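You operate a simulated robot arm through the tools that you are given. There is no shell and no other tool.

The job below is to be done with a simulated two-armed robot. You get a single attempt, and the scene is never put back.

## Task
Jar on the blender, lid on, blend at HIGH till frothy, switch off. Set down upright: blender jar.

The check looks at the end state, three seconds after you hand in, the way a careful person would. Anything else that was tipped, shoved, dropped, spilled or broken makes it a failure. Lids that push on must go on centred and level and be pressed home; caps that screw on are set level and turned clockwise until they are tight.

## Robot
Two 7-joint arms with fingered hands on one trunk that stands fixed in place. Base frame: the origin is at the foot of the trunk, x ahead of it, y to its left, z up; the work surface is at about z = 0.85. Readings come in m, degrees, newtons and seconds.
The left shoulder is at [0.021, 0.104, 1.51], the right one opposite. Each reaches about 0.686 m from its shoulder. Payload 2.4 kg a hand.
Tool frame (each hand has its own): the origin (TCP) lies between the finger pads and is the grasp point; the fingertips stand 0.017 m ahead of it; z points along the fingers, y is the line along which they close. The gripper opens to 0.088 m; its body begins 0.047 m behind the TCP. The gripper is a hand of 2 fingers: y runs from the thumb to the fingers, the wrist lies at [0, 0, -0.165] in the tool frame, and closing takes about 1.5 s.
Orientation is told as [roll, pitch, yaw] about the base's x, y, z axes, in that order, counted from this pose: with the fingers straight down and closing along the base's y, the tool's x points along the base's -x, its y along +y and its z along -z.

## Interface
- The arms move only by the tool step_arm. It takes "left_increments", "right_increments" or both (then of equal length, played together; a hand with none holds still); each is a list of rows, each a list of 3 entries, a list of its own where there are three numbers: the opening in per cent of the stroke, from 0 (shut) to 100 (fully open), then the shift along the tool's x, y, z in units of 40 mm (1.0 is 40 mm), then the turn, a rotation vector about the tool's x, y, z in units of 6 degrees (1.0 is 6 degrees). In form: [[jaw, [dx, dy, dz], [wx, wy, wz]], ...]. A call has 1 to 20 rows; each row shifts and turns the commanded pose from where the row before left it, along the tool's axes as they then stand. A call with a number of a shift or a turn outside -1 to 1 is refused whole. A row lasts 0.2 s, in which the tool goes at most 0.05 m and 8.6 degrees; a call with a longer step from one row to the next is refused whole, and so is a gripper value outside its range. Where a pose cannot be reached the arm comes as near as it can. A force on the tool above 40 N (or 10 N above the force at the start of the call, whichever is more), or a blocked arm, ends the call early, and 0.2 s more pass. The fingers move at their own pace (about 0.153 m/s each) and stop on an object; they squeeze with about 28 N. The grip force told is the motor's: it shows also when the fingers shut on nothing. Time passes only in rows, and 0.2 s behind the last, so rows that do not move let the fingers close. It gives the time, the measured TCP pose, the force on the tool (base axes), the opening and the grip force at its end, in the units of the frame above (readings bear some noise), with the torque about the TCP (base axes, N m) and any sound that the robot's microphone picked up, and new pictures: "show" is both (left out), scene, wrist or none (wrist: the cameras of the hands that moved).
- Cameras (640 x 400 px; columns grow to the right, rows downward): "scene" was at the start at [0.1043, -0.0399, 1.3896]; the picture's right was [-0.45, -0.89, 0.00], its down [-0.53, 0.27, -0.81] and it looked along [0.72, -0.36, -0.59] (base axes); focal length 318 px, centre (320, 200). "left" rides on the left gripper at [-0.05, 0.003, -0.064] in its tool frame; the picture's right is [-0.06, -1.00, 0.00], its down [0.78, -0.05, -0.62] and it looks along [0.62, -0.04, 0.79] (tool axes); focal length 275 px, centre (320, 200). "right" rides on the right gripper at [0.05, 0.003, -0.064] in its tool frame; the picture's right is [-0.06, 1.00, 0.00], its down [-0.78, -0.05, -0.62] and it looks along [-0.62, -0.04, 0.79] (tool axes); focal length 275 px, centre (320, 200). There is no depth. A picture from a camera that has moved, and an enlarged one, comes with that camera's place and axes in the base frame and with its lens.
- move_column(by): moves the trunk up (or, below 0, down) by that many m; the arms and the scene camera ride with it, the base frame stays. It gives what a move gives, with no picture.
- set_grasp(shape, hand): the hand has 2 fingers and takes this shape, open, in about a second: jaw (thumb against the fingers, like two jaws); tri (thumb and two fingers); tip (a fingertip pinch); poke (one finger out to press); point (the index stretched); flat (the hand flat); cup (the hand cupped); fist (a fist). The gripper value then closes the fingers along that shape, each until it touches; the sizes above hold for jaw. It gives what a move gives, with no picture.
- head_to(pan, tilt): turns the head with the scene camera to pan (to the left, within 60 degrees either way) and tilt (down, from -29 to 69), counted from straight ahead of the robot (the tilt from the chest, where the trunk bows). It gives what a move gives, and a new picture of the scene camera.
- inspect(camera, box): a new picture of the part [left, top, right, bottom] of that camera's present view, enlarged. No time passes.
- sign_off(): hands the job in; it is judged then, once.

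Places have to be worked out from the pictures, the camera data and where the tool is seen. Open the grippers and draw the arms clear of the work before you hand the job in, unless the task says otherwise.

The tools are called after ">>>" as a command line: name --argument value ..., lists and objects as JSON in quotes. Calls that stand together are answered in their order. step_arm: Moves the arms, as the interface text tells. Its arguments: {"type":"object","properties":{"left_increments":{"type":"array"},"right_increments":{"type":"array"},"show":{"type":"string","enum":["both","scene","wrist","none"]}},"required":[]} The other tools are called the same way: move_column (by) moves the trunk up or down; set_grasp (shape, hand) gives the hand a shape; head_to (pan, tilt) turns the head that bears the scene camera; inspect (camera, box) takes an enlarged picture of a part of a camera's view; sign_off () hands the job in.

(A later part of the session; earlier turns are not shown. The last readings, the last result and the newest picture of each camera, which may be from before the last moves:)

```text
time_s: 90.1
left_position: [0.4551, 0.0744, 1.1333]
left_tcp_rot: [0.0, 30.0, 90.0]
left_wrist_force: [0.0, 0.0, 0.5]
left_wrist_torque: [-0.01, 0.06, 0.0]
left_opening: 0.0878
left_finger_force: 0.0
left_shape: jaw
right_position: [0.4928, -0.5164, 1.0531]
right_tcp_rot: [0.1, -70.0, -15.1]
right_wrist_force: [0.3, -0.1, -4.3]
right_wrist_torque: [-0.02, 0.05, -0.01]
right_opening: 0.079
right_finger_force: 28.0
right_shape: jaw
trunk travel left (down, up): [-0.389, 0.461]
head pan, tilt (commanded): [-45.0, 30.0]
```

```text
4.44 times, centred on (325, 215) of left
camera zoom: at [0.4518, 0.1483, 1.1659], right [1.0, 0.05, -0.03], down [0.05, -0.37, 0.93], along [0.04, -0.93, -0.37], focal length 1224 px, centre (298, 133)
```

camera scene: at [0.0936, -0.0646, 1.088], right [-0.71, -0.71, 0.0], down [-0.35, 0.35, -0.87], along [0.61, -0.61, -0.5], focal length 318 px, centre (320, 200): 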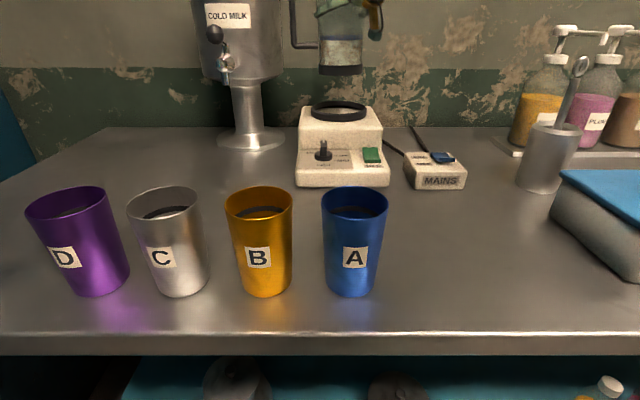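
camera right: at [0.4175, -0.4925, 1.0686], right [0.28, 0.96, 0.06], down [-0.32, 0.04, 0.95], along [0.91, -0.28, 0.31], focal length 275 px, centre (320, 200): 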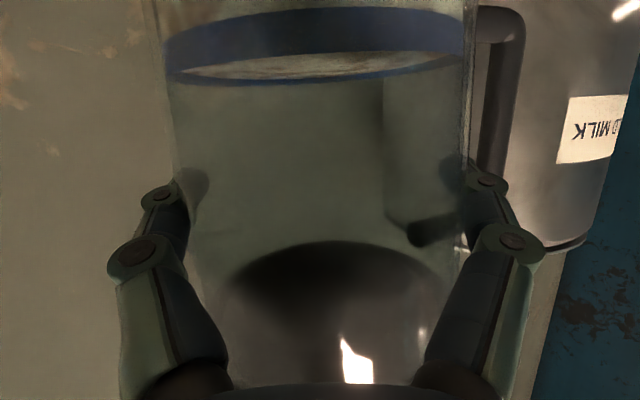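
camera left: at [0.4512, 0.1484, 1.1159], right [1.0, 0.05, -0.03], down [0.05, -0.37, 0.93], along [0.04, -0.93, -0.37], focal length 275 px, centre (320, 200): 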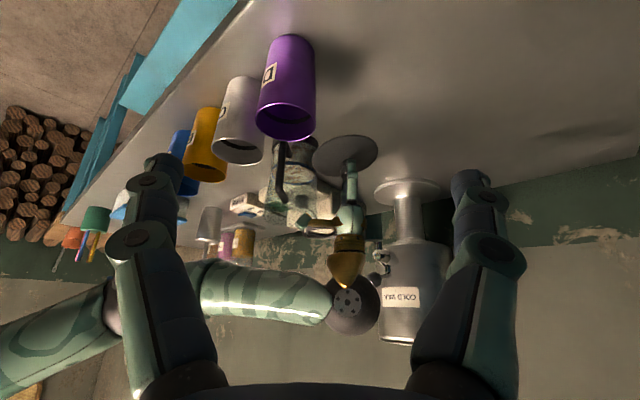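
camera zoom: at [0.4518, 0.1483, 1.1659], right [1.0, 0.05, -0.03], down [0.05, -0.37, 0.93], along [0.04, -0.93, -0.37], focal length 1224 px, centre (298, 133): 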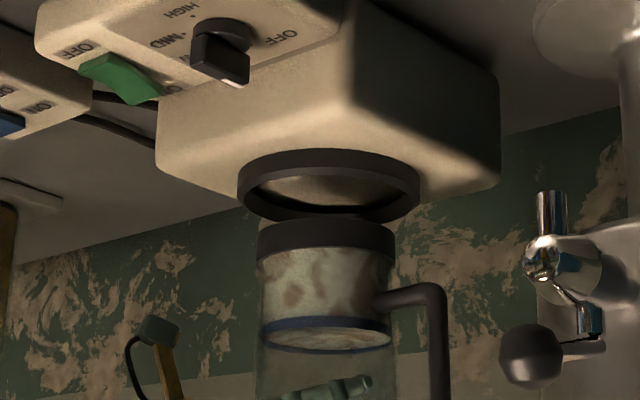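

Only about 1 mm is left to correct. I nudge it and lower the trunk 2.2 cm to bring the foot to the ring's rim.

>>> step_arm --right_increments '[[0, [-0.0098, -0.0105, 0.027], [0, 0, 0]], [0, [0, 0, 0], [0, 0, 0]]]' --show "none"

>>> move_column --by -0.02

>>> inspect --camera "scene" --box '[290, 30, 390, 120]'

>>> inspect --camera "left" --box '[280, 170, 370, 260]'

```text
time_s: 90.7
left_position: [0.4549, 0.0735, 1.1338]
left_tcp_rot: [0.0, 30.1, 90.0]
left_wrist_force: [0.4, -0.1, 0.2]
left_wrist_torque: [0.0, 0.01, 0.0]
left_opening: 0.0881
left_finger_force: 0.0
left_shape: jaw
right_position: [0.4934, -0.5191, 1.0529]
right_tcp_rot: [0.0, -70.1, -15.1]
right_wrist_force: [-0.3, 0.2, -3.5]
right_wrist_torque: [0.0, 0.07, -0.02]
right_opening: 0.079
right_finger_force: 27.9
right_shape: jaw
trunk travel left (down, up): [-0.389, 0.461]
head pan, tilt (commanded): [-45.0, 30.0]
```

```text
time_s: 91.4
left_position: [0.4551, 0.0735, 1.1158]
left_tcp_rot: [-0.1, 30.0, 89.9]
left_wrist_force: [0.0, -0.2, 0.2]
left_wrist_torque: [0.01, 0.01, -0.01]
left_opening: 0.0881
left_finger_force: 0.1
left_shape: jaw
right_position: [0.4928, -0.5192, 1.033]
right_tcp_rot: [-0.1, -70.1, -15.1]
right_wrist_force: [-0.8, 0.5, -4.3]
right_wrist_torque: [0.0, 0.05, -0.02]
right_opening: 0.0789
right_finger_force: 27.7
right_shape: jaw
trunk travel left (down, up): [-0.369, 0.481]
head pan, tilt (commanded): [-45.0, 30.0]
```

```text
4.44 times, centred on (340, 75) of scene
camera zoom: at [0.0949, -0.0646, 1.0276], right [-0.71, -0.71, 0.0], down [-0.35, 0.35, -0.87], along [0.61, -0.61, -0.5], focal length 1412 px, centre (231, 756)
```

zoom: 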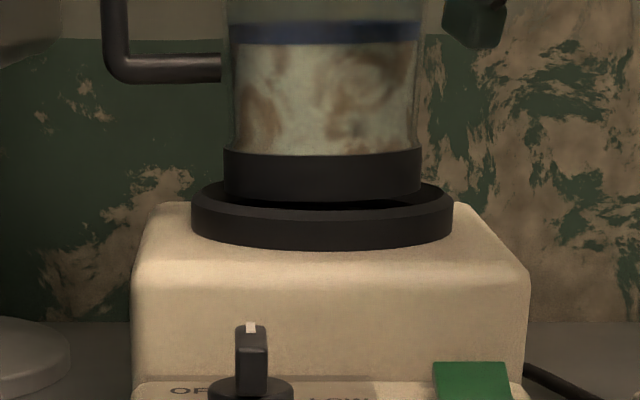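

```text
4.44 times, centred on (325, 215) of left
camera zoom: at [0.4519, 0.1482, 1.1459], right [1.0, 0.05, -0.03], down [0.05, -0.37, 0.93], along [0.04, -0.93, -0.37], focal length 1224 px, centre (298, 133)
```

zoom: 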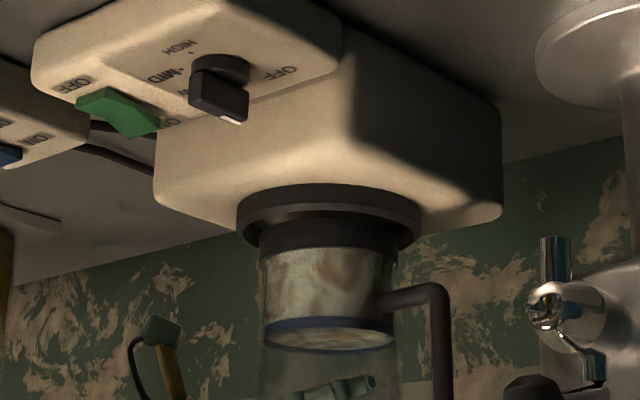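

The foot is entering the ring, centred in both views to within a pixel. I lower on in small steps until the weight comes off the hand.

>>> move_column --by -0.006

>>> inspect --camera "scene" --box '[290, 30, 390, 120]'

```text
time_s: 92.0
left_position: [0.4556, 0.0733, 1.1082]
left_tcp_rot: [0.0, 30.0, 90.0]
left_wrist_force: [-0.1, -0.2, 0.1]
left_wrist_torque: [0.0, 0.01, -0.01]
left_opening: 0.0876
left_finger_force: 0.1
left_shape: jaw
right_position: [0.4939, -0.5188, 1.0273]
right_tcp_rot: [0.0, -70.0, -15.0]
right_wrist_force: [0.4, 0.2, -3.8]
right_wrist_torque: [0.01, 0.04, -0.01]
right_opening: 0.079
right_finger_force: 27.6
right_shape: jaw
trunk travel left (down, up): [-0.363, 0.487]
head pan, tilt (commanded): [-45.0, 30.0]
```

```text
4.44 times, centred on (340, 75) of scene
camera zoom: at [0.0952, -0.0646, 1.0216], right [-0.71, -0.71, 0.0], down [-0.35, 0.35, -0.87], along [0.61, -0.61, -0.5], focal length 1412 px, centre (231, 756)
```

zoom: 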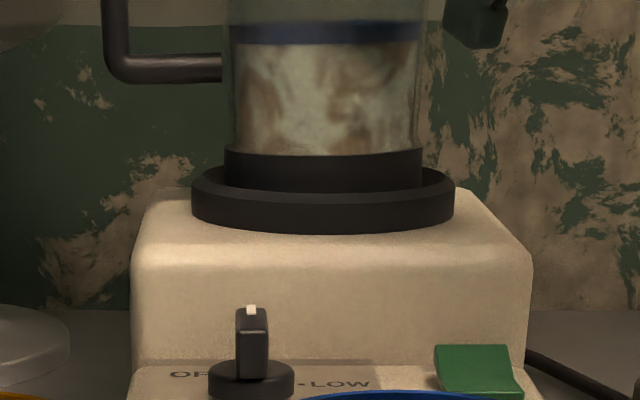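

It still hangs free. I lower another 4 mm.

>>> move_column --by -0.004

```text
time_s: 92.5
left_position: [0.4553, 0.0739, 1.1033]
left_tcp_rot: [0.0, 30.0, 90.0]
left_wrist_force: [0.5, 1.5, -0.5]
left_wrist_torque: [-0.01, 0.0, 0.0]
left_opening: 0.0878
left_finger_force: 0.1
left_shape: jaw
right_position: [0.493, -0.5186, 1.022]
right_tcp_rot: [-0.1, -70.1, -15.1]
right_wrist_force: [-0.5, 0.7, -4.3]
right_wrist_torque: [-0.01, 0.06, 0.01]
right_opening: 0.0789
right_finger_force: 27.7
right_shape: jaw
trunk travel left (down, up): [-0.359, 0.491]
head pan, tilt (commanded): [-45.0, 30.0]
```

No contact yet (still 4 N of weight). Another 3 mm down.

>>> move_column --by -0.003

>>> inspect --camera "scene" --box '[290, 30, 390, 120]'

>>> inspect --camera "left" --box '[280, 170, 370, 260]'

```text
time_s: 93.0
left_position: [0.4551, 0.0745, 1.1017]
left_tcp_rot: [0.0, 30.0, 89.9]
left_wrist_force: [0.5, 0.7, 0.4]
left_wrist_torque: [0.01, -0.02, -0.02]
left_opening: 0.088
left_finger_force: 0.0
left_shape: jaw
right_position: [0.4925, -0.5185, 1.0202]
right_tcp_rot: [-0.1, -70.1, -15.1]
right_wrist_force: [0.7, -0.3, -3.9]
right_wrist_torque: [0.0, 0.05, 0.02]
right_opening: 0.0789
right_finger_force: 28.0
right_shape: jaw
trunk travel left (down, up): [-0.356, 0.494]
head pan, tilt (commanded): [-45.0, 30.0]
```

```text
4.44 times, centred on (340, 75) of scene
camera zoom: at [0.0954, -0.0646, 1.0145], right [-0.71, -0.71, 0.0], down [-0.35, 0.35, -0.87], along [0.61, -0.61, -0.5], focal length 1412 px, centre (231, 756)
```

zoom: 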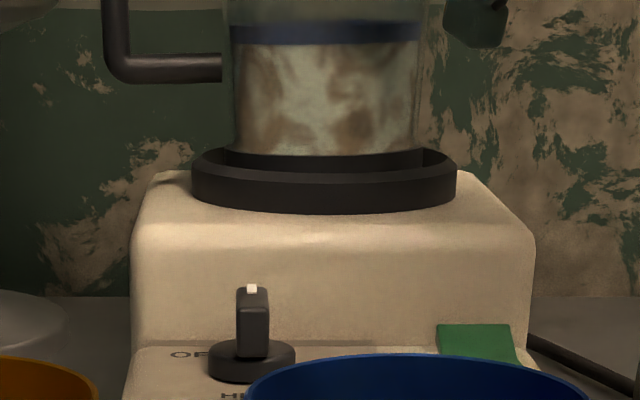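

```text
4.44 times, centred on (325, 215) of left
camera zoom: at [0.452, 0.1482, 1.1328], right [1.0, 0.05, -0.03], down [0.05, -0.37, 0.93], along [0.04, -0.93, -0.37], focal length 1224 px, centre (298, 133)
```

zoom: 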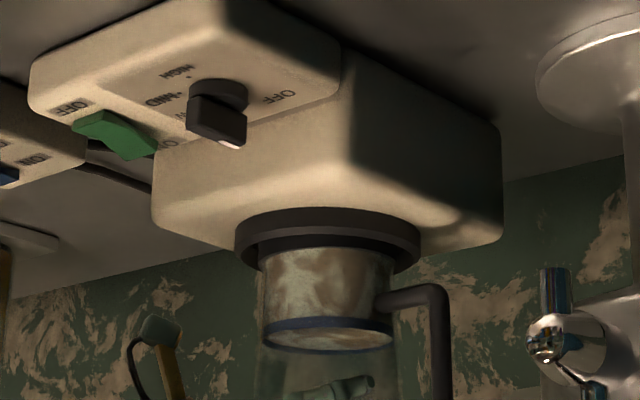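

The foot is well inside the ring but still carried by the hand. I go down another 3 mm.

>>> move_column --by -0.003

```text
time_s: 93.5
left_position: [0.4553, 0.0745, 1.0984]
left_tcp_rot: [0.1, 30.0, 90.0]
left_wrist_force: [0.5, 0.7, -0.6]
left_wrist_torque: [0.01, 0.04, -0.01]
left_opening: 0.0879
left_finger_force: 0.1
left_shape: jaw
right_position: [0.4926, -0.5178, 1.019]
right_tcp_rot: [0.1, -70.1, -15.3]
right_wrist_force: [-0.2, -0.7, 1.4]
right_wrist_torque: [0.05, -0.02, 0.01]
right_opening: 0.0789
right_finger_force: 27.6
right_shape: jaw
trunk travel left (down, up): [-0.353, 0.497]
head pan, tilt (commanded): [-45.0, 30.0]
```

The weight has gone over to the base (force now +1.4 N). I check how the jar sits before letting go.

>>> move_column --by -0.001

>>> inspect --camera "scene" --box '[270, 0, 410, 120]'

>>> inspect --camera "left" --box '[270, 170, 390, 280]'

```text
time_s: 94.0
left_position: [0.4534, 0.0735, 1.0957]
left_tcp_rot: [0.0, 30.0, 89.9]
left_wrist_force: [0.5, -1.3, -1.0]
left_wrist_torque: [0.0, 0.0, -0.02]
left_opening: 0.0882
left_finger_force: 0.1
left_shape: jaw
right_position: [0.4937, -0.5178, 1.0178]
right_tcp_rot: [0.0, -70.3, -15.1]
right_wrist_force: [1.5, -3.6, 7.3]
right_wrist_torque: [0.04, -0.07, 0.01]
right_opening: 0.0789
right_finger_force: 28.2
right_shape: jaw
trunk travel left (down, up): [-0.352, 0.498]
head pan, tilt (commanded): [-45.0, 30.0]
```

```text
3.33 times, centred on (340, 60) of scene
camera zoom: at [0.0951, -0.0642, 1.0107], right [-0.71, -0.71, 0.0], down [-0.35, 0.35, -0.87], along [0.61, -0.61, -0.5], focal length 1059 px, centre (253, 667)
```

zoom: 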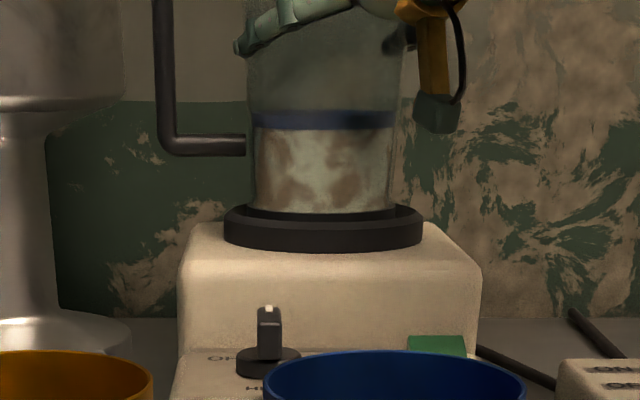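

```text
3.64 times, centred on (330, 225) of left
camera zoom: at [0.4514, 0.1487, 1.1291], right [1.0, 0.05, -0.03], down [0.05, -0.37, 0.93], along [0.04, -0.93, -0.37], focal length 1001 px, centre (284, 109)
```

zoom: 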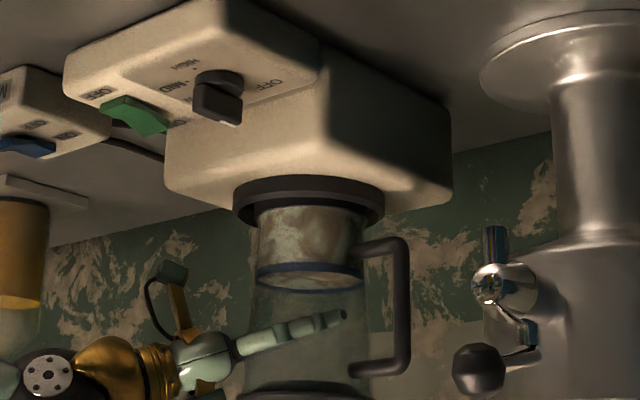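

The jar stands upright and centred in the ring. I open the fingers fully and draw the hand straight back.

>>> step_arm --right_increments '[[100, [0, 0, 0], [0, 0, 0]], [100, [0, 0, 0], [0, 0, 0]], [100, [0, 0, 0], [0, 0, 0]], [100, [0, 0, -0.2], [0, 0, 0]], [100, [0, 0, -0.3], [0, 0, 0]], [100, [0, 0, -0.4], [0, 0, 0]], [100, [0, 0, 0], [0, 0, 0]]]'

>>> inspect --camera "scene" --box '[270, 0, 410, 120]'

```text
time_s: 95.6
left_position: [0.4546, 0.0729, 1.0962]
left_tcp_rot: [0.0, 30.0, 90.0]
left_wrist_force: [0.3, -0.2, 1.3]
left_wrist_torque: [0.0, 0.01, -0.01]
left_opening: 0.0883
left_finger_force: 0.1
left_shape: jaw
right_position: [0.4601, -0.5086, 1.0292]
right_tcp_rot: [0.0, -70.0, -15.0]
right_wrist_force: [0.2, 0.3, 1.0]
right_wrist_torque: [-0.04, 0.01, -0.02]
right_opening: 0.0881
right_finger_force: 0.0
right_shape: jaw
trunk travel left (down, up): [-0.352, 0.498]
head pan, tilt (commanded): [-45.0, 30.0]
camera scene: at [0.0953, -0.0643, 1.0106], right [-0.71, -0.71, 0.0], down [-0.35, 0.35, -0.87], along [0.61, -0.61, -0.5], focal length 318 px, centre (320, 200)
camera right: at [0.3877, -0.4852, 1.005], right [0.28, 0.96, 0.06], down [-0.32, 0.03, 0.95], along [0.91, -0.28, 0.31], focal length 275 px, centre (320, 200)
```

scene: 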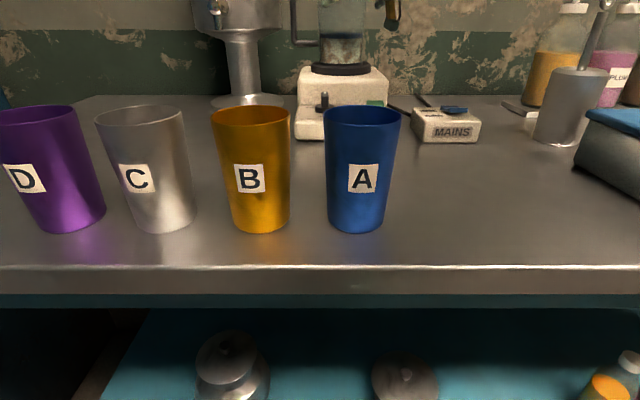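
right: 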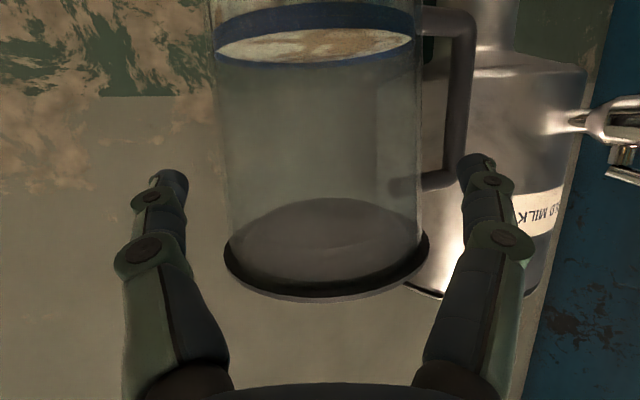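

```text
3.33 times, centred on (340, 60) of scene
camera zoom: at [0.0953, -0.0643, 1.0106], right [-0.71, -0.71, 0.0], down [-0.35, 0.35, -0.87], along [0.61, -0.61, -0.5], focal length 1059 px, centre (253, 667)
```

zoom: 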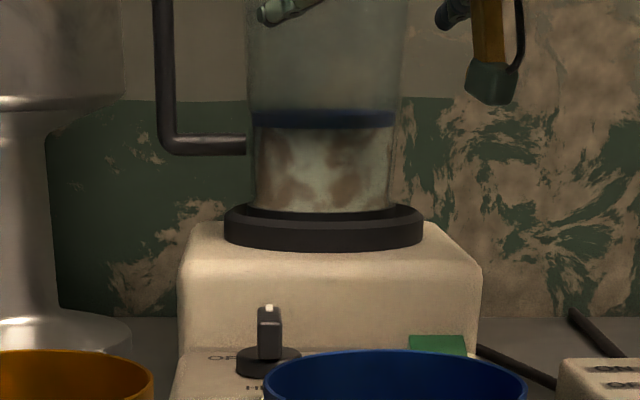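

The jar stands by itself on the blender with the lid on. I draw the hand back 11 cm, then turn it fingers-down with yaw -45, ready for the controls.

>>> step_arm --right_increments '[[100, [0, 0, -0.9], [0, 0, 0]], [100, [0, 0, -0.9], [0, 0, 0]], [100, [0, 0, -0.9], [0, 0, 0]], [60, [0, 0, 0], [0, 1, 0]], [60, [0, 0, 0], [0, 1, 0]], [60, [0, 0, 0], [0, 1, 0]], [60, [0, 0, 0], [0, 1, 0]], [60, [0, 0, 0], [0, 1, 0]], [60, [0, 0, 0], [0, 1, 0]], [60, [0, 0, 0], [0, 1, 0]], [60, [0, 0, 0], [0, 1, 0]], [60, [0, 0, 0], [0, 1, 0]], [60, [0, 0, 0], [0, 1, 0]], [60, [0, 0, 0], [0, 1, 0]], [60, [0, 0, 0], [0, 0.67, 0]], [60, [0, 0, 0], [0, 0, 0]]]'

```text
time_s: 99.0
left_position: [0.4549, 0.0736, 1.0974]
left_tcp_rot: [0.0, 30.0, 90.0]
left_wrist_force: [-0.2, 0.3, 0.0]
left_wrist_torque: [0.02, 0.0, 0.0]
left_opening: 0.088
left_finger_force: 0.0
left_shape: jaw
right_position: [0.3611, -0.483, 1.065]
right_tcp_rot: [0.0, 0.0, -15.1]
right_wrist_force: [0.7, 0.3, -0.5]
right_wrist_torque: [-0.04, 0.02, 0.02]
right_opening: 0.0531
right_finger_force: 0.0
right_shape: jaw
trunk travel left (down, up): [-0.352, 0.498]
head pan, tilt (commanded): [-45.0, 30.0]
camera scene: at [0.0954, -0.0643, 1.0106], right [-0.71, -0.71, 0.0], down [-0.35, 0.35, -0.87], along [0.61, -0.61, -0.5], focal length 318 px, centre (320, 200)
camera right: at [0.3152, -0.4658, 1.1295], right [0.32, 0.95, 0.0], down [0.74, -0.25, 0.62], along [0.59, -0.2, -0.79], focal length 275 px, centre (320, 200)
```

scene: 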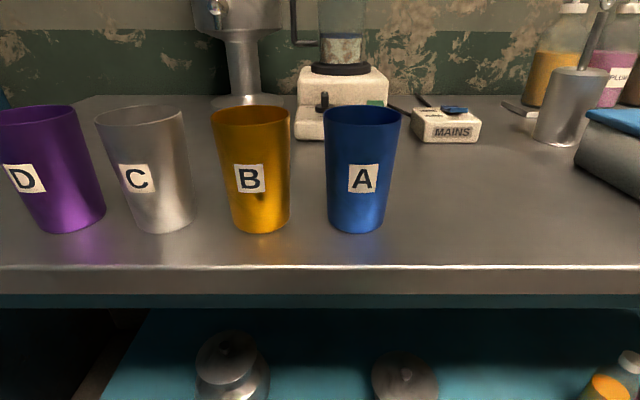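
right: 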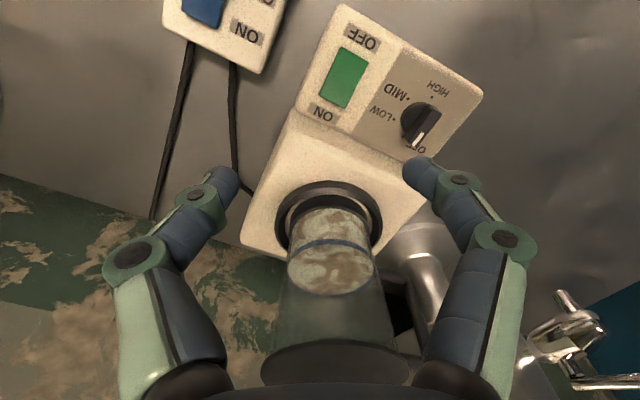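

From this view the jar sits centred in the ring, and the dial is at about [0.434, -0.413]. I move over it, turn to yaw -45 and come down to z 1.01 for a close look.

>>> step_arm --right_increments '[[50, [-0.437, 0.72, 0], [0, 0, 0]], [50, [-0.437, 0.72, 0], [0, 0, 0]], [50, [-0.437, 0.72, 0], [0, 0, 0]], [50, [0, 0, 0], [0, 0, 1]], [50, [0, 0, 0], [0, 0, 1]], [50, [0, 0, 0], [0, 0, 1]], [50, [0, 0, 0], [0, 0, 1]], [50, [0, 0, 0], [0, 0, 1]], [50, [0, 0, 0.7], [0, 0, 0]], [50, [0, 0, 0.7], [0, 0, 0]], [50, [0, 0, 0], [0, 0, 0]]]'

>>> inspect --camera "right" --box '[200, 0, 460, 200]'

```text
time_s: 101.4
left_position: [0.4557, 0.0736, 1.0961]
left_tcp_rot: [0.0, 29.9, 89.9]
left_wrist_force: [-0.6, 0.1, -1.6]
left_wrist_torque: [-0.03, 0.0, -0.01]
left_opening: 0.0878
left_finger_force: 0.0
left_shape: jaw
right_position: [0.4358, -0.4134, 1.0094]
right_tcp_rot: [0.0, 0.0, -45.0]
right_wrist_force: [0.4, -0.4, 0.0]
right_wrist_torque: [0.0, 0.01, 0.01]
right_opening: 0.0445
right_finger_force: 0.2
right_shape: jaw
trunk travel left (down, up): [-0.352, 0.498]
head pan, tilt (commanded): [-45.0, 30.0]
camera scene: at [0.0954, -0.0643, 1.0106], right [-0.71, -0.71, 0.0], down [-0.35, 0.35, -0.87], along [0.61, -0.61, -0.5], focal length 318 px, centre (320, 200)
camera right: at [0.4028, -0.3746, 1.0732], right [0.75, 0.66, 0.0], down [0.52, -0.59, 0.62], along [0.41, -0.46, -0.79], focal length 275 px, centre (320, 200)
```

scene: 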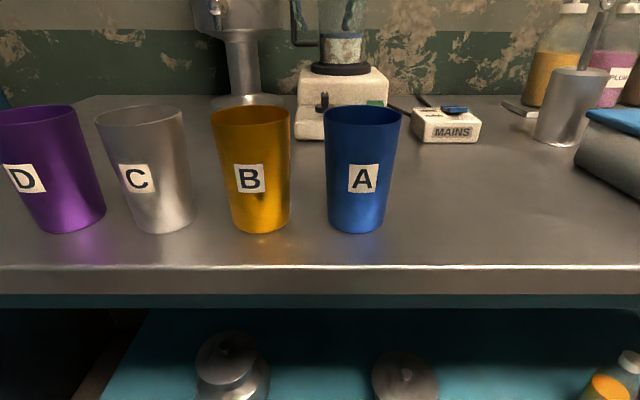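
right: 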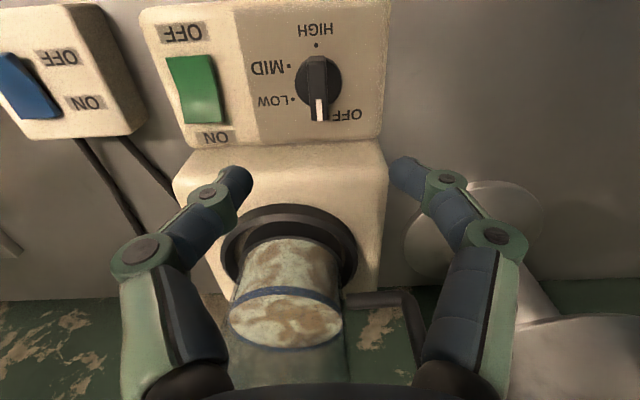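

```text
2.00 times, centred on (330, 100) of right
camera zoom: at [0.4028, -0.3746, 1.0732], right [0.75, 0.66, 0.0], down [0.52, -0.59, 0.62], along [0.41, -0.46, -0.79], focal length 551 px, centre (300, 400)
```

zoom: 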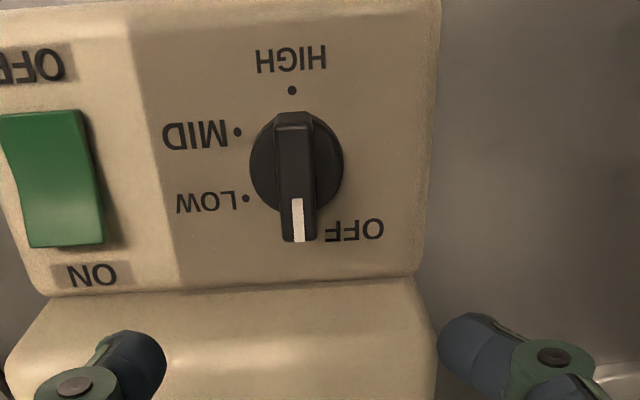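

The dial is straight below the tool, its fin lying along the hand's x-axis and pointing at OFF; LOW, MID and HIGH lie 60, 120 and 180 degrees clockwise. I shift 4 mm for the fingers' meeting point and come down to grip the fin at its upper half (tool z 0.913).

>>> step_arm --right_increments '[[40, [0, -0.1, 0.7], [0, 0, 0]], [40, [0, 0, 0.7], [0, 0, 0]], [40, [0, 0, 0.6], [0, 0, 0]], [40, [0, 0, 0.4], [0, 0, 0]], [40, [0, 0, 0], [0, 0, 0]]]' --show "wrist"

>>> inspect --camera "right" --box '[200, 80, 440, 280]'

```text
time_s: 102.6
left_position: [0.4542, 0.0746, 1.0969]
left_tcp_rot: [0.0, 30.0, 90.0]
left_wrist_force: [0.6, 0.0, -0.6]
left_wrist_torque: [0.01, 0.0, 0.05]
left_opening: 0.0879
left_finger_force: 0.1
left_shape: jaw
right_position: [0.4337, -0.4149, 0.9116]
right_tcp_rot: [0.0, -0.1, -45.1]
right_wrist_force: [-0.2, 0.2, 1.0]
right_wrist_torque: [0.0, 0.0, -0.01]
right_opening: 0.0357
right_finger_force: 0.1
right_shape: jaw
trunk travel left (down, up): [-0.352, 0.498]
head pan, tilt (commanded): [-45.0, 30.0]
camera right: at [0.4012, -0.3778, 0.9764], right [0.75, 0.66, 0.0], down [0.52, -0.59, 0.62], along [0.41, -0.46, -0.78], focal length 275 px, centre (320, 200)
```

right: 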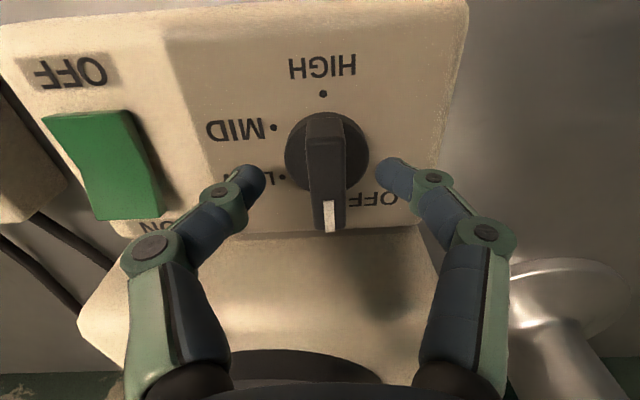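

```text
2.00 times, centred on (320, 180) of right
camera zoom: at [0.4012, -0.3778, 0.9764], right [0.75, 0.66, 0.0], down [0.52, -0.59, 0.62], along [0.41, -0.46, -0.78], focal length 551 px, centre (320, 240)
```

zoom: 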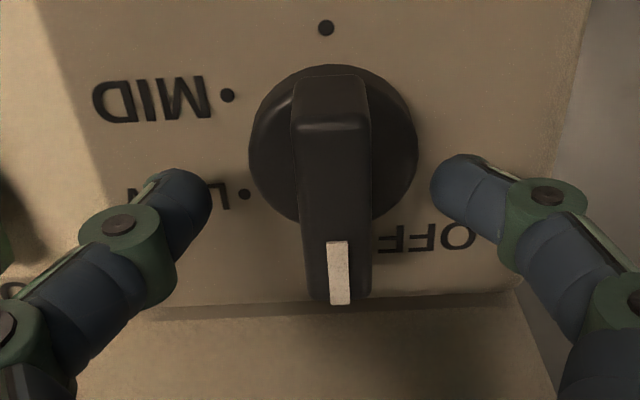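

The fin stands between the fingertips, the rotation axis about 1.5 mm toward the front of the tool. I adjust for that and close on the fin.

>>> step_arm --right_increments '[[40, [0.04, 0, 0], [0, 0, 0]], [25, [0, 0, 0], [0, 0, 0]], [18, [0, 0, 0], [0, 0, 0]], [12, [0, 0, 0], [0, 0, 0]], [5, [0, 0, 0], [0, 0, 0]], [0, [0, 0, 0], [0, 0, 0]], [0, [0, 0, 0], [0, 0, 0]], [0, [0, 0, 0], [0, 0, 0]]]' --show "wrist"

>>> inspect --camera "right" --box '[200, 80, 440, 280]'

```text
time_s: 104.4
left_position: [0.4542, 0.0733, 1.0971]
left_tcp_rot: [0.0, 30.0, 90.0]
left_wrist_force: [-0.1, -0.6, -0.9]
left_wrist_torque: [0.02, 0.04, 0.01]
left_opening: 0.0879
left_finger_force: 0.0
left_shape: jaw
right_position: [0.4333, -0.4148, 0.9118]
right_tcp_rot: [0.0, 0.0, -45.1]
right_wrist_force: [0.5, 0.4, -3.3]
right_wrist_torque: [0.03, 0.0, -0.02]
right_opening: 0.0051
right_finger_force: 27.9
right_shape: jaw
trunk travel left (down, up): [-0.352, 0.498]
head pan, tilt (commanded): [-45.0, 30.0]
camera right: at [0.4, -0.3769, 0.9763], right [0.75, 0.66, 0.0], down [0.52, -0.59, 0.62], along [0.41, -0.46, -0.79], focal length 275 px, centre (320, 200)
```

right: 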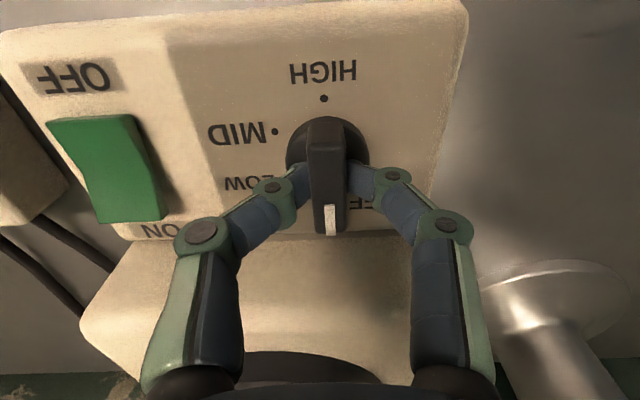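

```text
2.00 times, centred on (320, 180) of right
camera zoom: at [0.4, -0.3769, 0.9763], right [0.75, 0.66, 0.0], down [0.52, -0.59, 0.62], along [0.41, -0.46, -0.79], focal length 551 px, centre (320, 240)
```

zoom: 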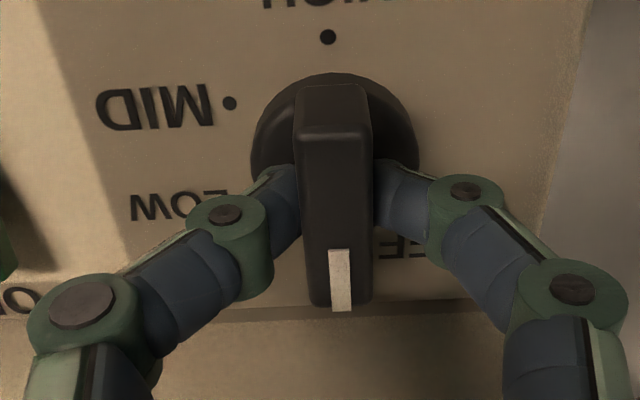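

The fin is gripped squarely. I turn clockwise about the dial's axis, 18 degrees first, to see that the dial follows.

>>> step_arm --right_increments '[[0, [0.0065, 0, 0], [0, 0, 1]], [0, [0.0065, 0, 0], [0, 0, 1]], [0, [0.0065, 0, 0], [0, 0, 1]], [0, [0, 0, 0], [0, 0, 0]]]' --show "wrist"

>>> inspect --camera "right" --box '[200, 80, 440, 280]'

```text
time_s: 105.4
left_position: [0.4565, 0.0736, 1.0968]
left_tcp_rot: [0.1, 30.0, 89.9]
left_wrist_force: [0.0, -0.1, -0.4]
left_wrist_torque: [-0.05, -0.01, 0.01]
left_opening: 0.0879
left_finger_force: 0.1
left_shape: jaw
right_position: [0.4319, -0.4142, 0.9132]
right_tcp_rot: [0.0, 0.0, -63.3]
right_wrist_force: [3.5, 2.1, -9.2]
right_wrist_torque: [0.04, -0.02, 0.0]
right_opening: 0.0045
right_finger_force: 27.4
right_shape: jaw
trunk travel left (down, up): [-0.352, 0.498]
head pan, tilt (commanded): [-45.0, 30.0]
camera right: at [0.4127, -0.368, 0.9771], right [0.92, 0.4, 0.0], down [0.31, -0.72, 0.62], along [0.24, -0.57, -0.79], focal length 275 px, centre (320, 200)
```

right: 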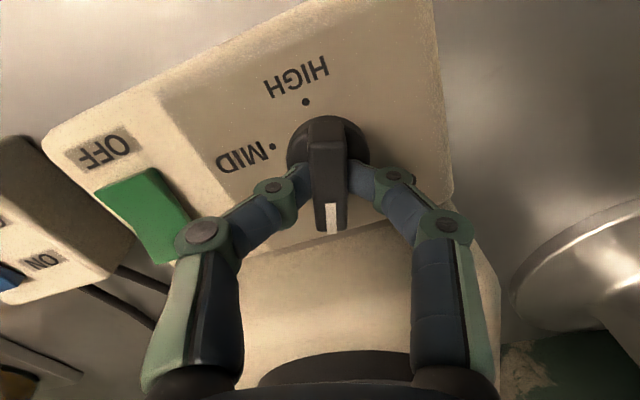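

```text
2.00 times, centred on (320, 180) of right
camera zoom: at [0.4127, -0.368, 0.9771], right [0.92, 0.4, 0.0], down [0.31, -0.72, 0.62], along [0.24, -0.57, -0.79], focal length 551 px, centre (320, 240)
```

zoom: 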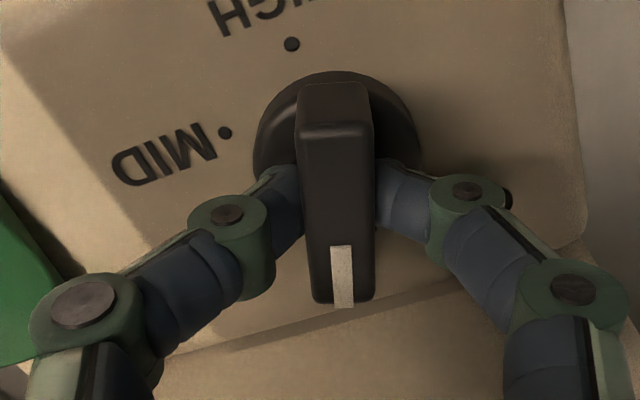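

The dial turns with the hand. I carry on clockwise for 42 degrees more, to LOW, watching the wrist's range.

>>> step_arm --right_increments '[[0, [0.0065, 0, 0], [0, 0, 1]], [0, [0.0065, 0, 0], [0, 0, 1]], [0, [0.0065, 0, 0], [0, 0, 1]], [0, [0.0065, 0, 0], [0, 0, 1]], [0, [0.0065, 0, 0], [0, 0, 1]], [0, [0.0065, 0, 0], [0, 0, 1]], [0, [0.0065, 0, 0], [0, 0, 1]], [0, [0, 0, 0], [0, 0, 0]]]' --show "wrist"

```text
time_s: 107.2
left_position: [0.4559, 0.0746, 1.0964]
left_tcp_rot: [0.1, 30.0, 90.0]
left_wrist_force: [-0.7, -0.8, 0.4]
left_wrist_torque: [0.03, 0.01, 0.03]
left_opening: 0.0877
left_finger_force: 0.1
left_shape: jaw
right_position: [0.4328, -0.4126, 0.9122]
right_tcp_rot: [-0.1, 0.0, -105.2]
right_wrist_force: [3.0, 0.2, -8.6]
right_wrist_torque: [0.02, -0.06, 0.01]
right_opening: 0.0047
right_finger_force: 28.6
right_shape: jaw
trunk travel left (down, up): [-0.352, 0.498]
head pan, tilt (commanded): [-45.0, 30.0]
camera right: at [0.4485, -0.3645, 0.9771], right [0.95, -0.32, 0.0], down [-0.25, -0.74, 0.62], along [-0.2, -0.59, -0.79], focal length 275 px, centre (320, 200)
```

right: 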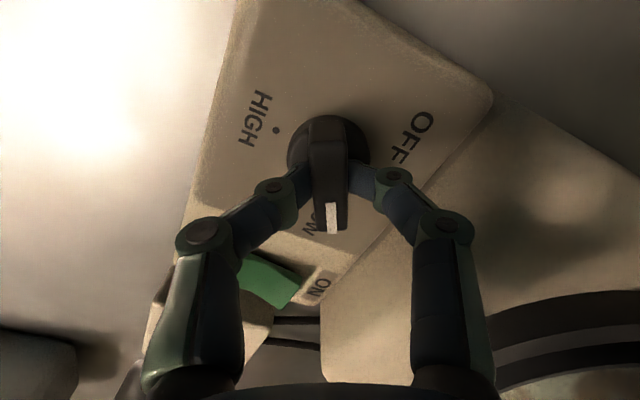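

Dial now at LOW with the wrist still free. I carry on another 60 degrees to MID.

>>> step_arm --right_increments '[[0, [0.0065, 0, 0], [0, 0, 1]], [0, [0.0065, 0, 0], [0, 0, 1]], [0, [0.0065, 0, 0], [0, 0, 1]], [0, [0.0065, 0, 0], [0, 0, 1]], [0, [0.0065, 0, 0], [0, 0, 1]], [0, [0, 0, 0], [0, 0, 0]]]' --show "wrist"

```text
time_s: 108.2
left_position: [0.4524, 0.0779, 1.0987]
left_tcp_rot: [-0.2, 30.1, 89.9]
left_wrist_force: [0.5, -0.4, 0.7]
left_wrist_torque: [-0.04, 0.01, 0.02]
left_opening: 0.0881
left_finger_force: 0.1
left_shape: jaw
right_position: [0.4045, -0.4709, 0.9003]
right_tcp_rot: [-0.6, 0.6, -128.0]
right_wrist_force: [-15.9, 21.0, 11.8]
right_wrist_torque: [-0.47, -0.54, 0.03]
right_opening: 0.0003
right_finger_force: 27.8
right_shape: jaw
right hand out of reach, approached as far as the arm can: row 1, 2, 3, 4, 5
trunk travel left (down, up): [-0.352, 0.498]
head pan, tilt (commanded): [-45.0, 30.0]
stopped in row 5 (right hand): the force on the tool passed its limit at 48 N (the readings are from after the stop); the commanded pose is now the measured one
camera right: at [0.4396, -0.4324, 0.9657], right [0.75, -0.66, -0.01], down [-0.52, -0.6, 0.61], along [-0.41, -0.45, -0.79], focal length 275 px, centre (320, 200)
```

right: 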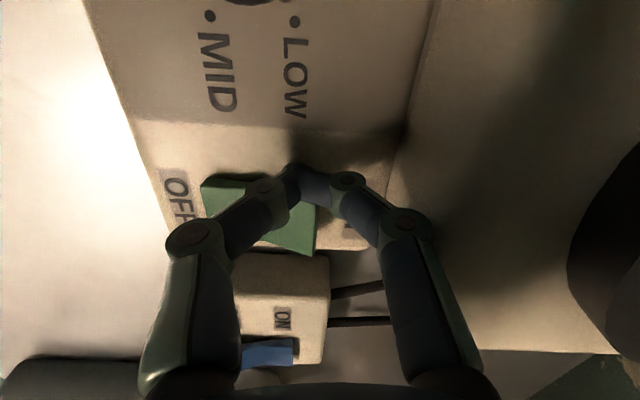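

The wrist hit its limit past -105 degrees and the hand slid off the dial toward the green switch, stopping on contact. I lift straight up at once and check what it touched.

>>> step_arm --right_increments '[[0, [0, 0, -0.5], [0, 0, 0]], [0, [0, 0, -0.9], [0, 0, 0]], [0, [0, 0, -0.9], [0, 0, 0]], [20, [0, 0, 0], [0, 0, 0]]]'

>>> inspect --camera "scene" --box '[280, 40, 500, 160]'

>>> inspect --camera "left" --box '[180, 120, 400, 290]'

```text
time_s: 109.2
left_position: [0.4551, 0.0749, 1.0966]
left_tcp_rot: [0.0, 30.0, 90.0]
left_wrist_force: [0.0, 0.8, -0.3]
left_wrist_torque: [0.0, 0.0, 0.0]
left_opening: 0.0881
left_finger_force: 0.1
left_shape: jaw
right_position: [0.4031, -0.4918, 0.9863]
right_tcp_rot: [-0.3, 0.6, -127.8]
right_wrist_force: [-0.3, -1.3, 0.5]
right_wrist_torque: [-0.01, 0.04, 0.0]
right_opening: 0.0166
right_finger_force: 0.0
right_shape: jaw
right hand out of reach, approached as far as the arm can: row 1, 2, 3
trunk travel left (down, up): [-0.352, 0.498]
head pan, tilt (commanded): [-45.0, 30.0]
camera scene: at [0.0954, -0.0644, 1.0106], right [-0.71, -0.71, 0.0], down [-0.35, 0.35, -0.87], along [0.61, -0.61, -0.5], focal length 318 px, centre (320, 200)
camera right: at [0.4375, -0.4549, 1.0508], right [0.75, -0.66, -0.01], down [-0.52, -0.6, 0.61], along [-0.41, -0.45, -0.79], focal length 275 px, centre (320, 200)
```

scene: 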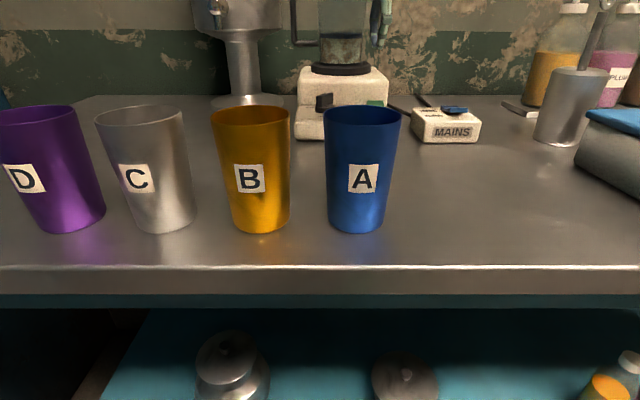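
right: 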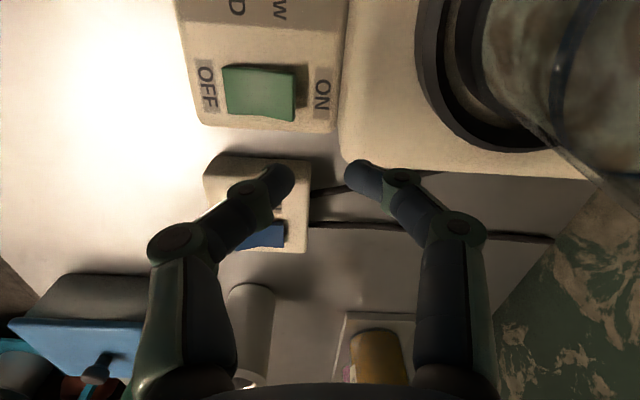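

```text
2.91 times, centred on (390, 100) of scene
camera zoom: at [0.0954, -0.0644, 1.0106], right [-0.71, -0.71, 0.0], down [-0.35, 0.35, -0.87], along [0.61, -0.61, -0.5], focal length 924 px, centre (116, 491)
```

zoom: 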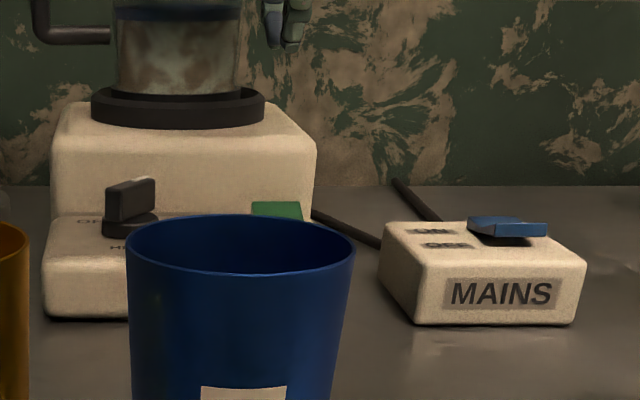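

```text
2.35 times, centred on (290, 205) of left
camera zoom: at [0.4519, 0.1485, 1.1287], right [1.0, 0.05, -0.03], down [0.05, -0.37, 0.93], along [0.04, -0.93, -0.37], focal length 648 px, centre (391, 188)
```

zoom: 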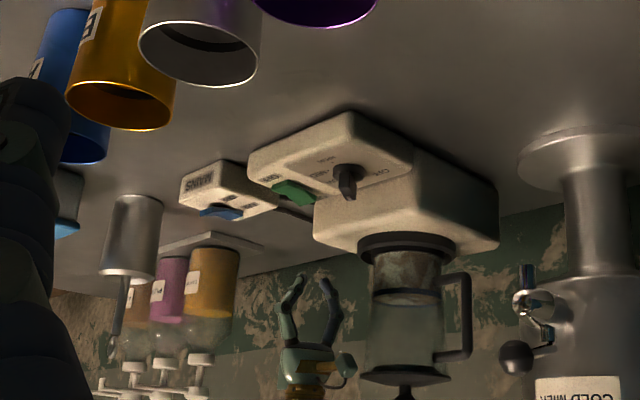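

The blender, jar and switches look unharmed: the green switch is still at OFF, and the dial is near LOW. The wrist cannot turn past about -105 here, so I swing the hand back counter-clockwise, clear of the jar, to take a new grip from the other side.

>>> step_arm --right_increments '[[30, [0, -0.3, -0.2], [0, 0, -1]], [30, [0, -0.3, -0.2], [0, 0, -1]], [30, [0, -0.3, -0.2], [0, 0, -1]], [30, [0, 0, 0], [0, 0, -1]], [30, [0, 0, 0], [0, 0, -1]], [30, [0, 0, 0], [0, 0, -1]], [30, [0, 0, 0], [0, 0, -1]], [30, [0, 0, 0], [0, 0, 0]]]'

```text
time_s: 111.0
left_position: [0.4552, 0.0749, 1.0965]
left_tcp_rot: [0.0, 30.0, 90.0]
left_wrist_force: [0.2, -0.3, 0.1]
left_wrist_torque: [0.0, 0.0, -0.03]
left_opening: 0.0878
left_finger_force: 0.1
left_shape: jaw
right_position: [0.3722, -0.4731, 1.0092]
right_tcp_rot: [0.0, 0.7, -85.9]
right_wrist_force: [-0.3, -0.9, 1.2]
right_wrist_torque: [-0.03, 0.03, 0.03]
right_opening: 0.0262
right_finger_force: 0.0
right_shape: jaw
trunk travel left (down, up): [-0.352, 0.498]
head pan, tilt (commanded): [-45.0, 30.0]
camera scene: at [0.0954, -0.0643, 1.0106], right [-0.71, -0.71, 0.0], down [-0.35, 0.35, -0.87], along [0.61, -0.61, -0.5], focal length 318 px, centre (320, 200)
camera right: at [0.3728, -0.4228, 1.0751], right [1.0, 0.01, 0.0], down [0.01, -0.79, 0.61], along [0.01, -0.61, -0.79], focal length 275 px, centre (320, 200)
```

scene: 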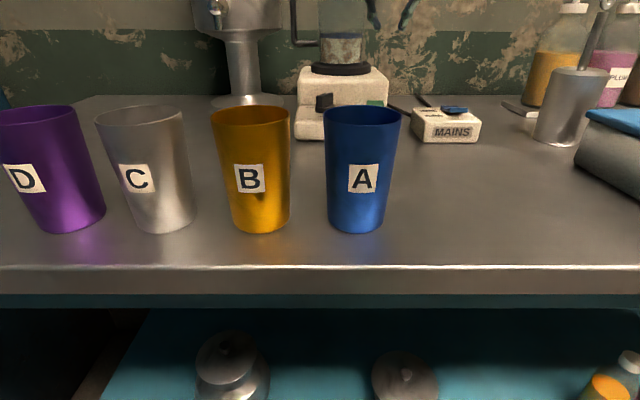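
right: 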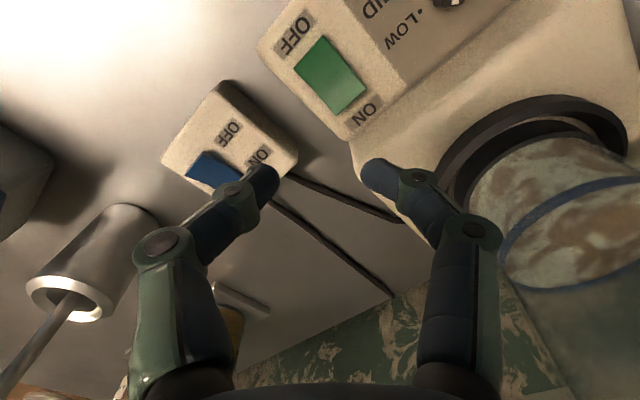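

Back at yaw -86 with everything in order. I move above the dial again at z 1.01 and turn counter-clockwise toward yaw +40.

>>> step_arm --right_increments '[[50, [0.715, 0.83, 0], [0, 0, 0]], [50, [0.715, 0.83, 0], [0, 0, 0]], [50, [0, 0, 0], [0, 0, -1]], [50, [0, 0, 0], [0, 0, -1]], [50, [0, 0, 0], [0, 0, -1]], [50, [0, 0, 0], [0, 0, -1]], [50, [0, 0, 0], [0, 0, -1]], [50, [0, 0, 0], [0, 0, -1]], [50, [0, 0, 0], [0, 0, -1]], [50, [0, 0, 0], [0, 0, -1]], [50, [0, 0, 0], [0, 0, -1]], [50, [0, 0, 0], [0, 0, -1]], [50, [0, 0, 0], [0, 0, -1]], [50, [0, 0, 0], [0, 0, -1]], [50, [0, 0, 0], [0, 0, -1]], [50, [0, 0, 0], [0, 0, -1]], [50, [0, 0, 0], [0, 0, 0]]]' --show "wrist"

```text
time_s: 114.7
left_position: [0.4541, 0.074, 1.0984]
left_tcp_rot: [0.1, 29.9, 90.0]
left_wrist_force: [0.1, -0.9, -0.2]
left_wrist_torque: [-0.01, 0.01, 0.0]
left_opening: 0.088
left_finger_force: 0.1
left_shape: jaw
right_position: [0.4348, -0.4112, 1.0116]
right_tcp_rot: [0.6, 0.0, -1.9]
right_wrist_force: [0.0, -0.4, 0.0]
right_wrist_torque: [0.03, 0.0, 0.06]
right_opening: 0.0438
right_finger_force: 0.1
right_shape: jaw
trunk travel left (down, up): [-0.352, 0.498]
head pan, tilt (commanded): [-45.0, 30.0]
camera right: at [0.3862, -0.4066, 1.0752], right [0.1, 1.0, 0.01], down [0.78, -0.08, 0.62], along [0.62, -0.05, -0.79], focal length 275 px, centre (320, 200)
```

right: 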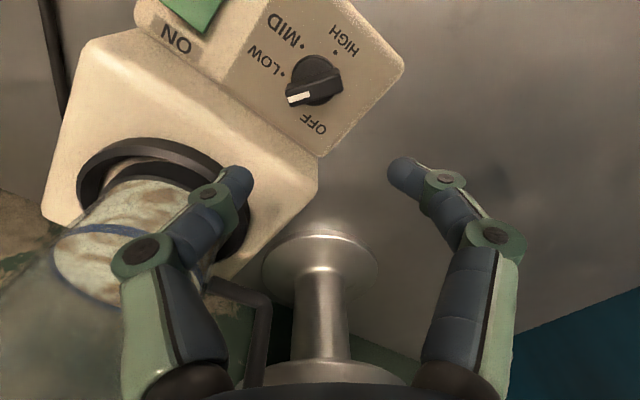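

The fin now points about half-way between OFF and LOW. I turn the hand to match it (yaw -74), and come down on it again; this time I will only turn as far as -102 and then regrip from yaw +45.

>>> step_arm --right_increments '[[50, [0, 0, 0], [0, 0, 1]], [50, [0, 0, 0], [0, 0, 1]], [50, [0, 0, 0], [0, 0, 1]], [50, [0, 0, 0], [0, 0, 1]], [50, [0, 0, 0], [0, 0, 1]], [50, [0, 0, 0], [0, 0, 1]], [50, [0, 0, 0], [0, 0, 1]], [50, [0, 0, 0], [0, 0, 1]], [50, [0, 0, 0], [0, 0, 1]], [50, [0, 0, 0], [0, 0, 1]], [50, [0, 0, 0], [0, 0, 1]], [50, [0, 0, 0], [0, 0, 1]], [50, [-0.018, -0.0875, 0], [0, 0, 0]], [50, [0, 0, 0.6], [0, 0, 0]], [50, [0, 0, 0.6], [0, 0, 0]], [50, [0, 0, 0], [0, 0, 0]]]' --show "wrist"

```text
time_s: 118.0
left_position: [0.4552, 0.0749, 1.098]
left_tcp_rot: [0.0, 29.9, 90.0]
left_wrist_force: [0.5, -0.1, 0.1]
left_wrist_torque: [0.01, 0.03, 0.0]
left_opening: 0.088
left_finger_force: 0.0
left_shape: jaw
right_position: [0.4324, -0.4114, 0.9633]
right_tcp_rot: [0.2, 0.6, -74.1]
right_wrist_force: [1.0, 0.0, -0.2]
right_wrist_torque: [-0.01, 0.01, 0.02]
right_opening: 0.0435
right_finger_force: 0.0
right_shape: jaw
trunk travel left (down, up): [-0.352, 0.498]
head pan, tilt (commanded): [-45.0, 30.0]
camera right: at [0.4215, -0.3634, 1.0272], right [0.98, 0.21, 0.0], down [0.17, -0.77, 0.61], along [0.13, -0.6, -0.79], focal length 275 px, centre (320, 200)
```

right: 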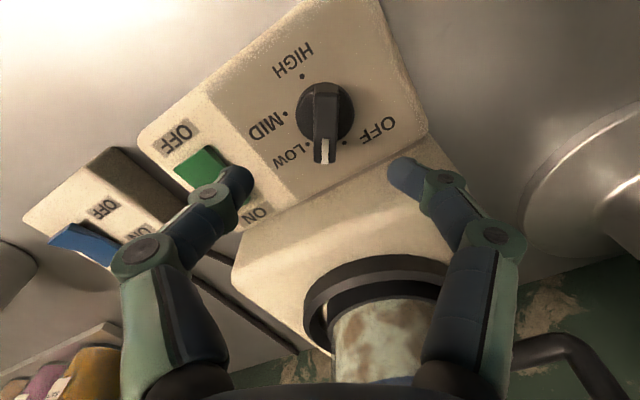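

The fin lines up with the hand exactly, its tip midway between the OFF and LOW dots. I descend, close on it and turn 28 degrees clockwise to LOW.

>>> step_arm --right_increments '[[40, [0, -0.02, 0.6], [0, 0, 0]], [40, [0, 0, 0.65], [0, 0, 0]], [25, [0, 0, 0], [0, 0, 0]], [15, [0, 0, 0], [0, 0, 0]], [5, [0, 0, 0], [0, 0, 0]], [0, [0, 0, 0], [0, 0, 0]], [0, [0, 0, 0], [0, 0, 0]], [0, [0, 0, 0], [0, 0, 0]], [0, [0.0065, 0, 0], [0, 0, 1]], [0, [0.0065, 0, 0], [0, 0, 1]], [0, [0.0065, 0, 0], [0, 0, 1]], [0, [0.0065, 0, 0], [0, 0, 1]], [0, [0.0065, 0, 0], [0, 0, 0.7]], [0, [0, 0, 0], [0, 0, 0]]]' --show "wrist"

```text
time_s: 121.0
left_position: [0.456, 0.0734, 1.0971]
left_tcp_rot: [0.1, 30.0, 90.1]
left_wrist_force: [-0.7, 0.5, 0.3]
left_wrist_torque: [-0.01, 0.0, 0.01]
left_opening: 0.0878
left_finger_force: 0.0
left_shape: jaw
right_position: [0.4331, -0.4105, 0.9121]
right_tcp_rot: [-0.2, 0.7, -102.3]
right_wrist_force: [5.6, 2.7, -10.8]
right_wrist_torque: [0.01, -0.09, 0.03]
right_opening: 0.0046
right_finger_force: 28.1
right_shape: jaw
trunk travel left (down, up): [-0.352, 0.498]
head pan, tilt (commanded): [-45.0, 30.0]
camera right: at [0.447, -0.3627, 0.9768], right [0.96, -0.27, 0.0], down [-0.21, -0.76, 0.61], along [-0.17, -0.59, -0.79], focal length 275 px, centre (320, 200)
```

right: 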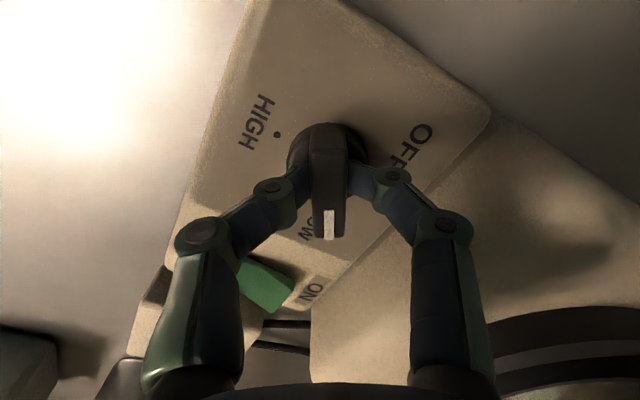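

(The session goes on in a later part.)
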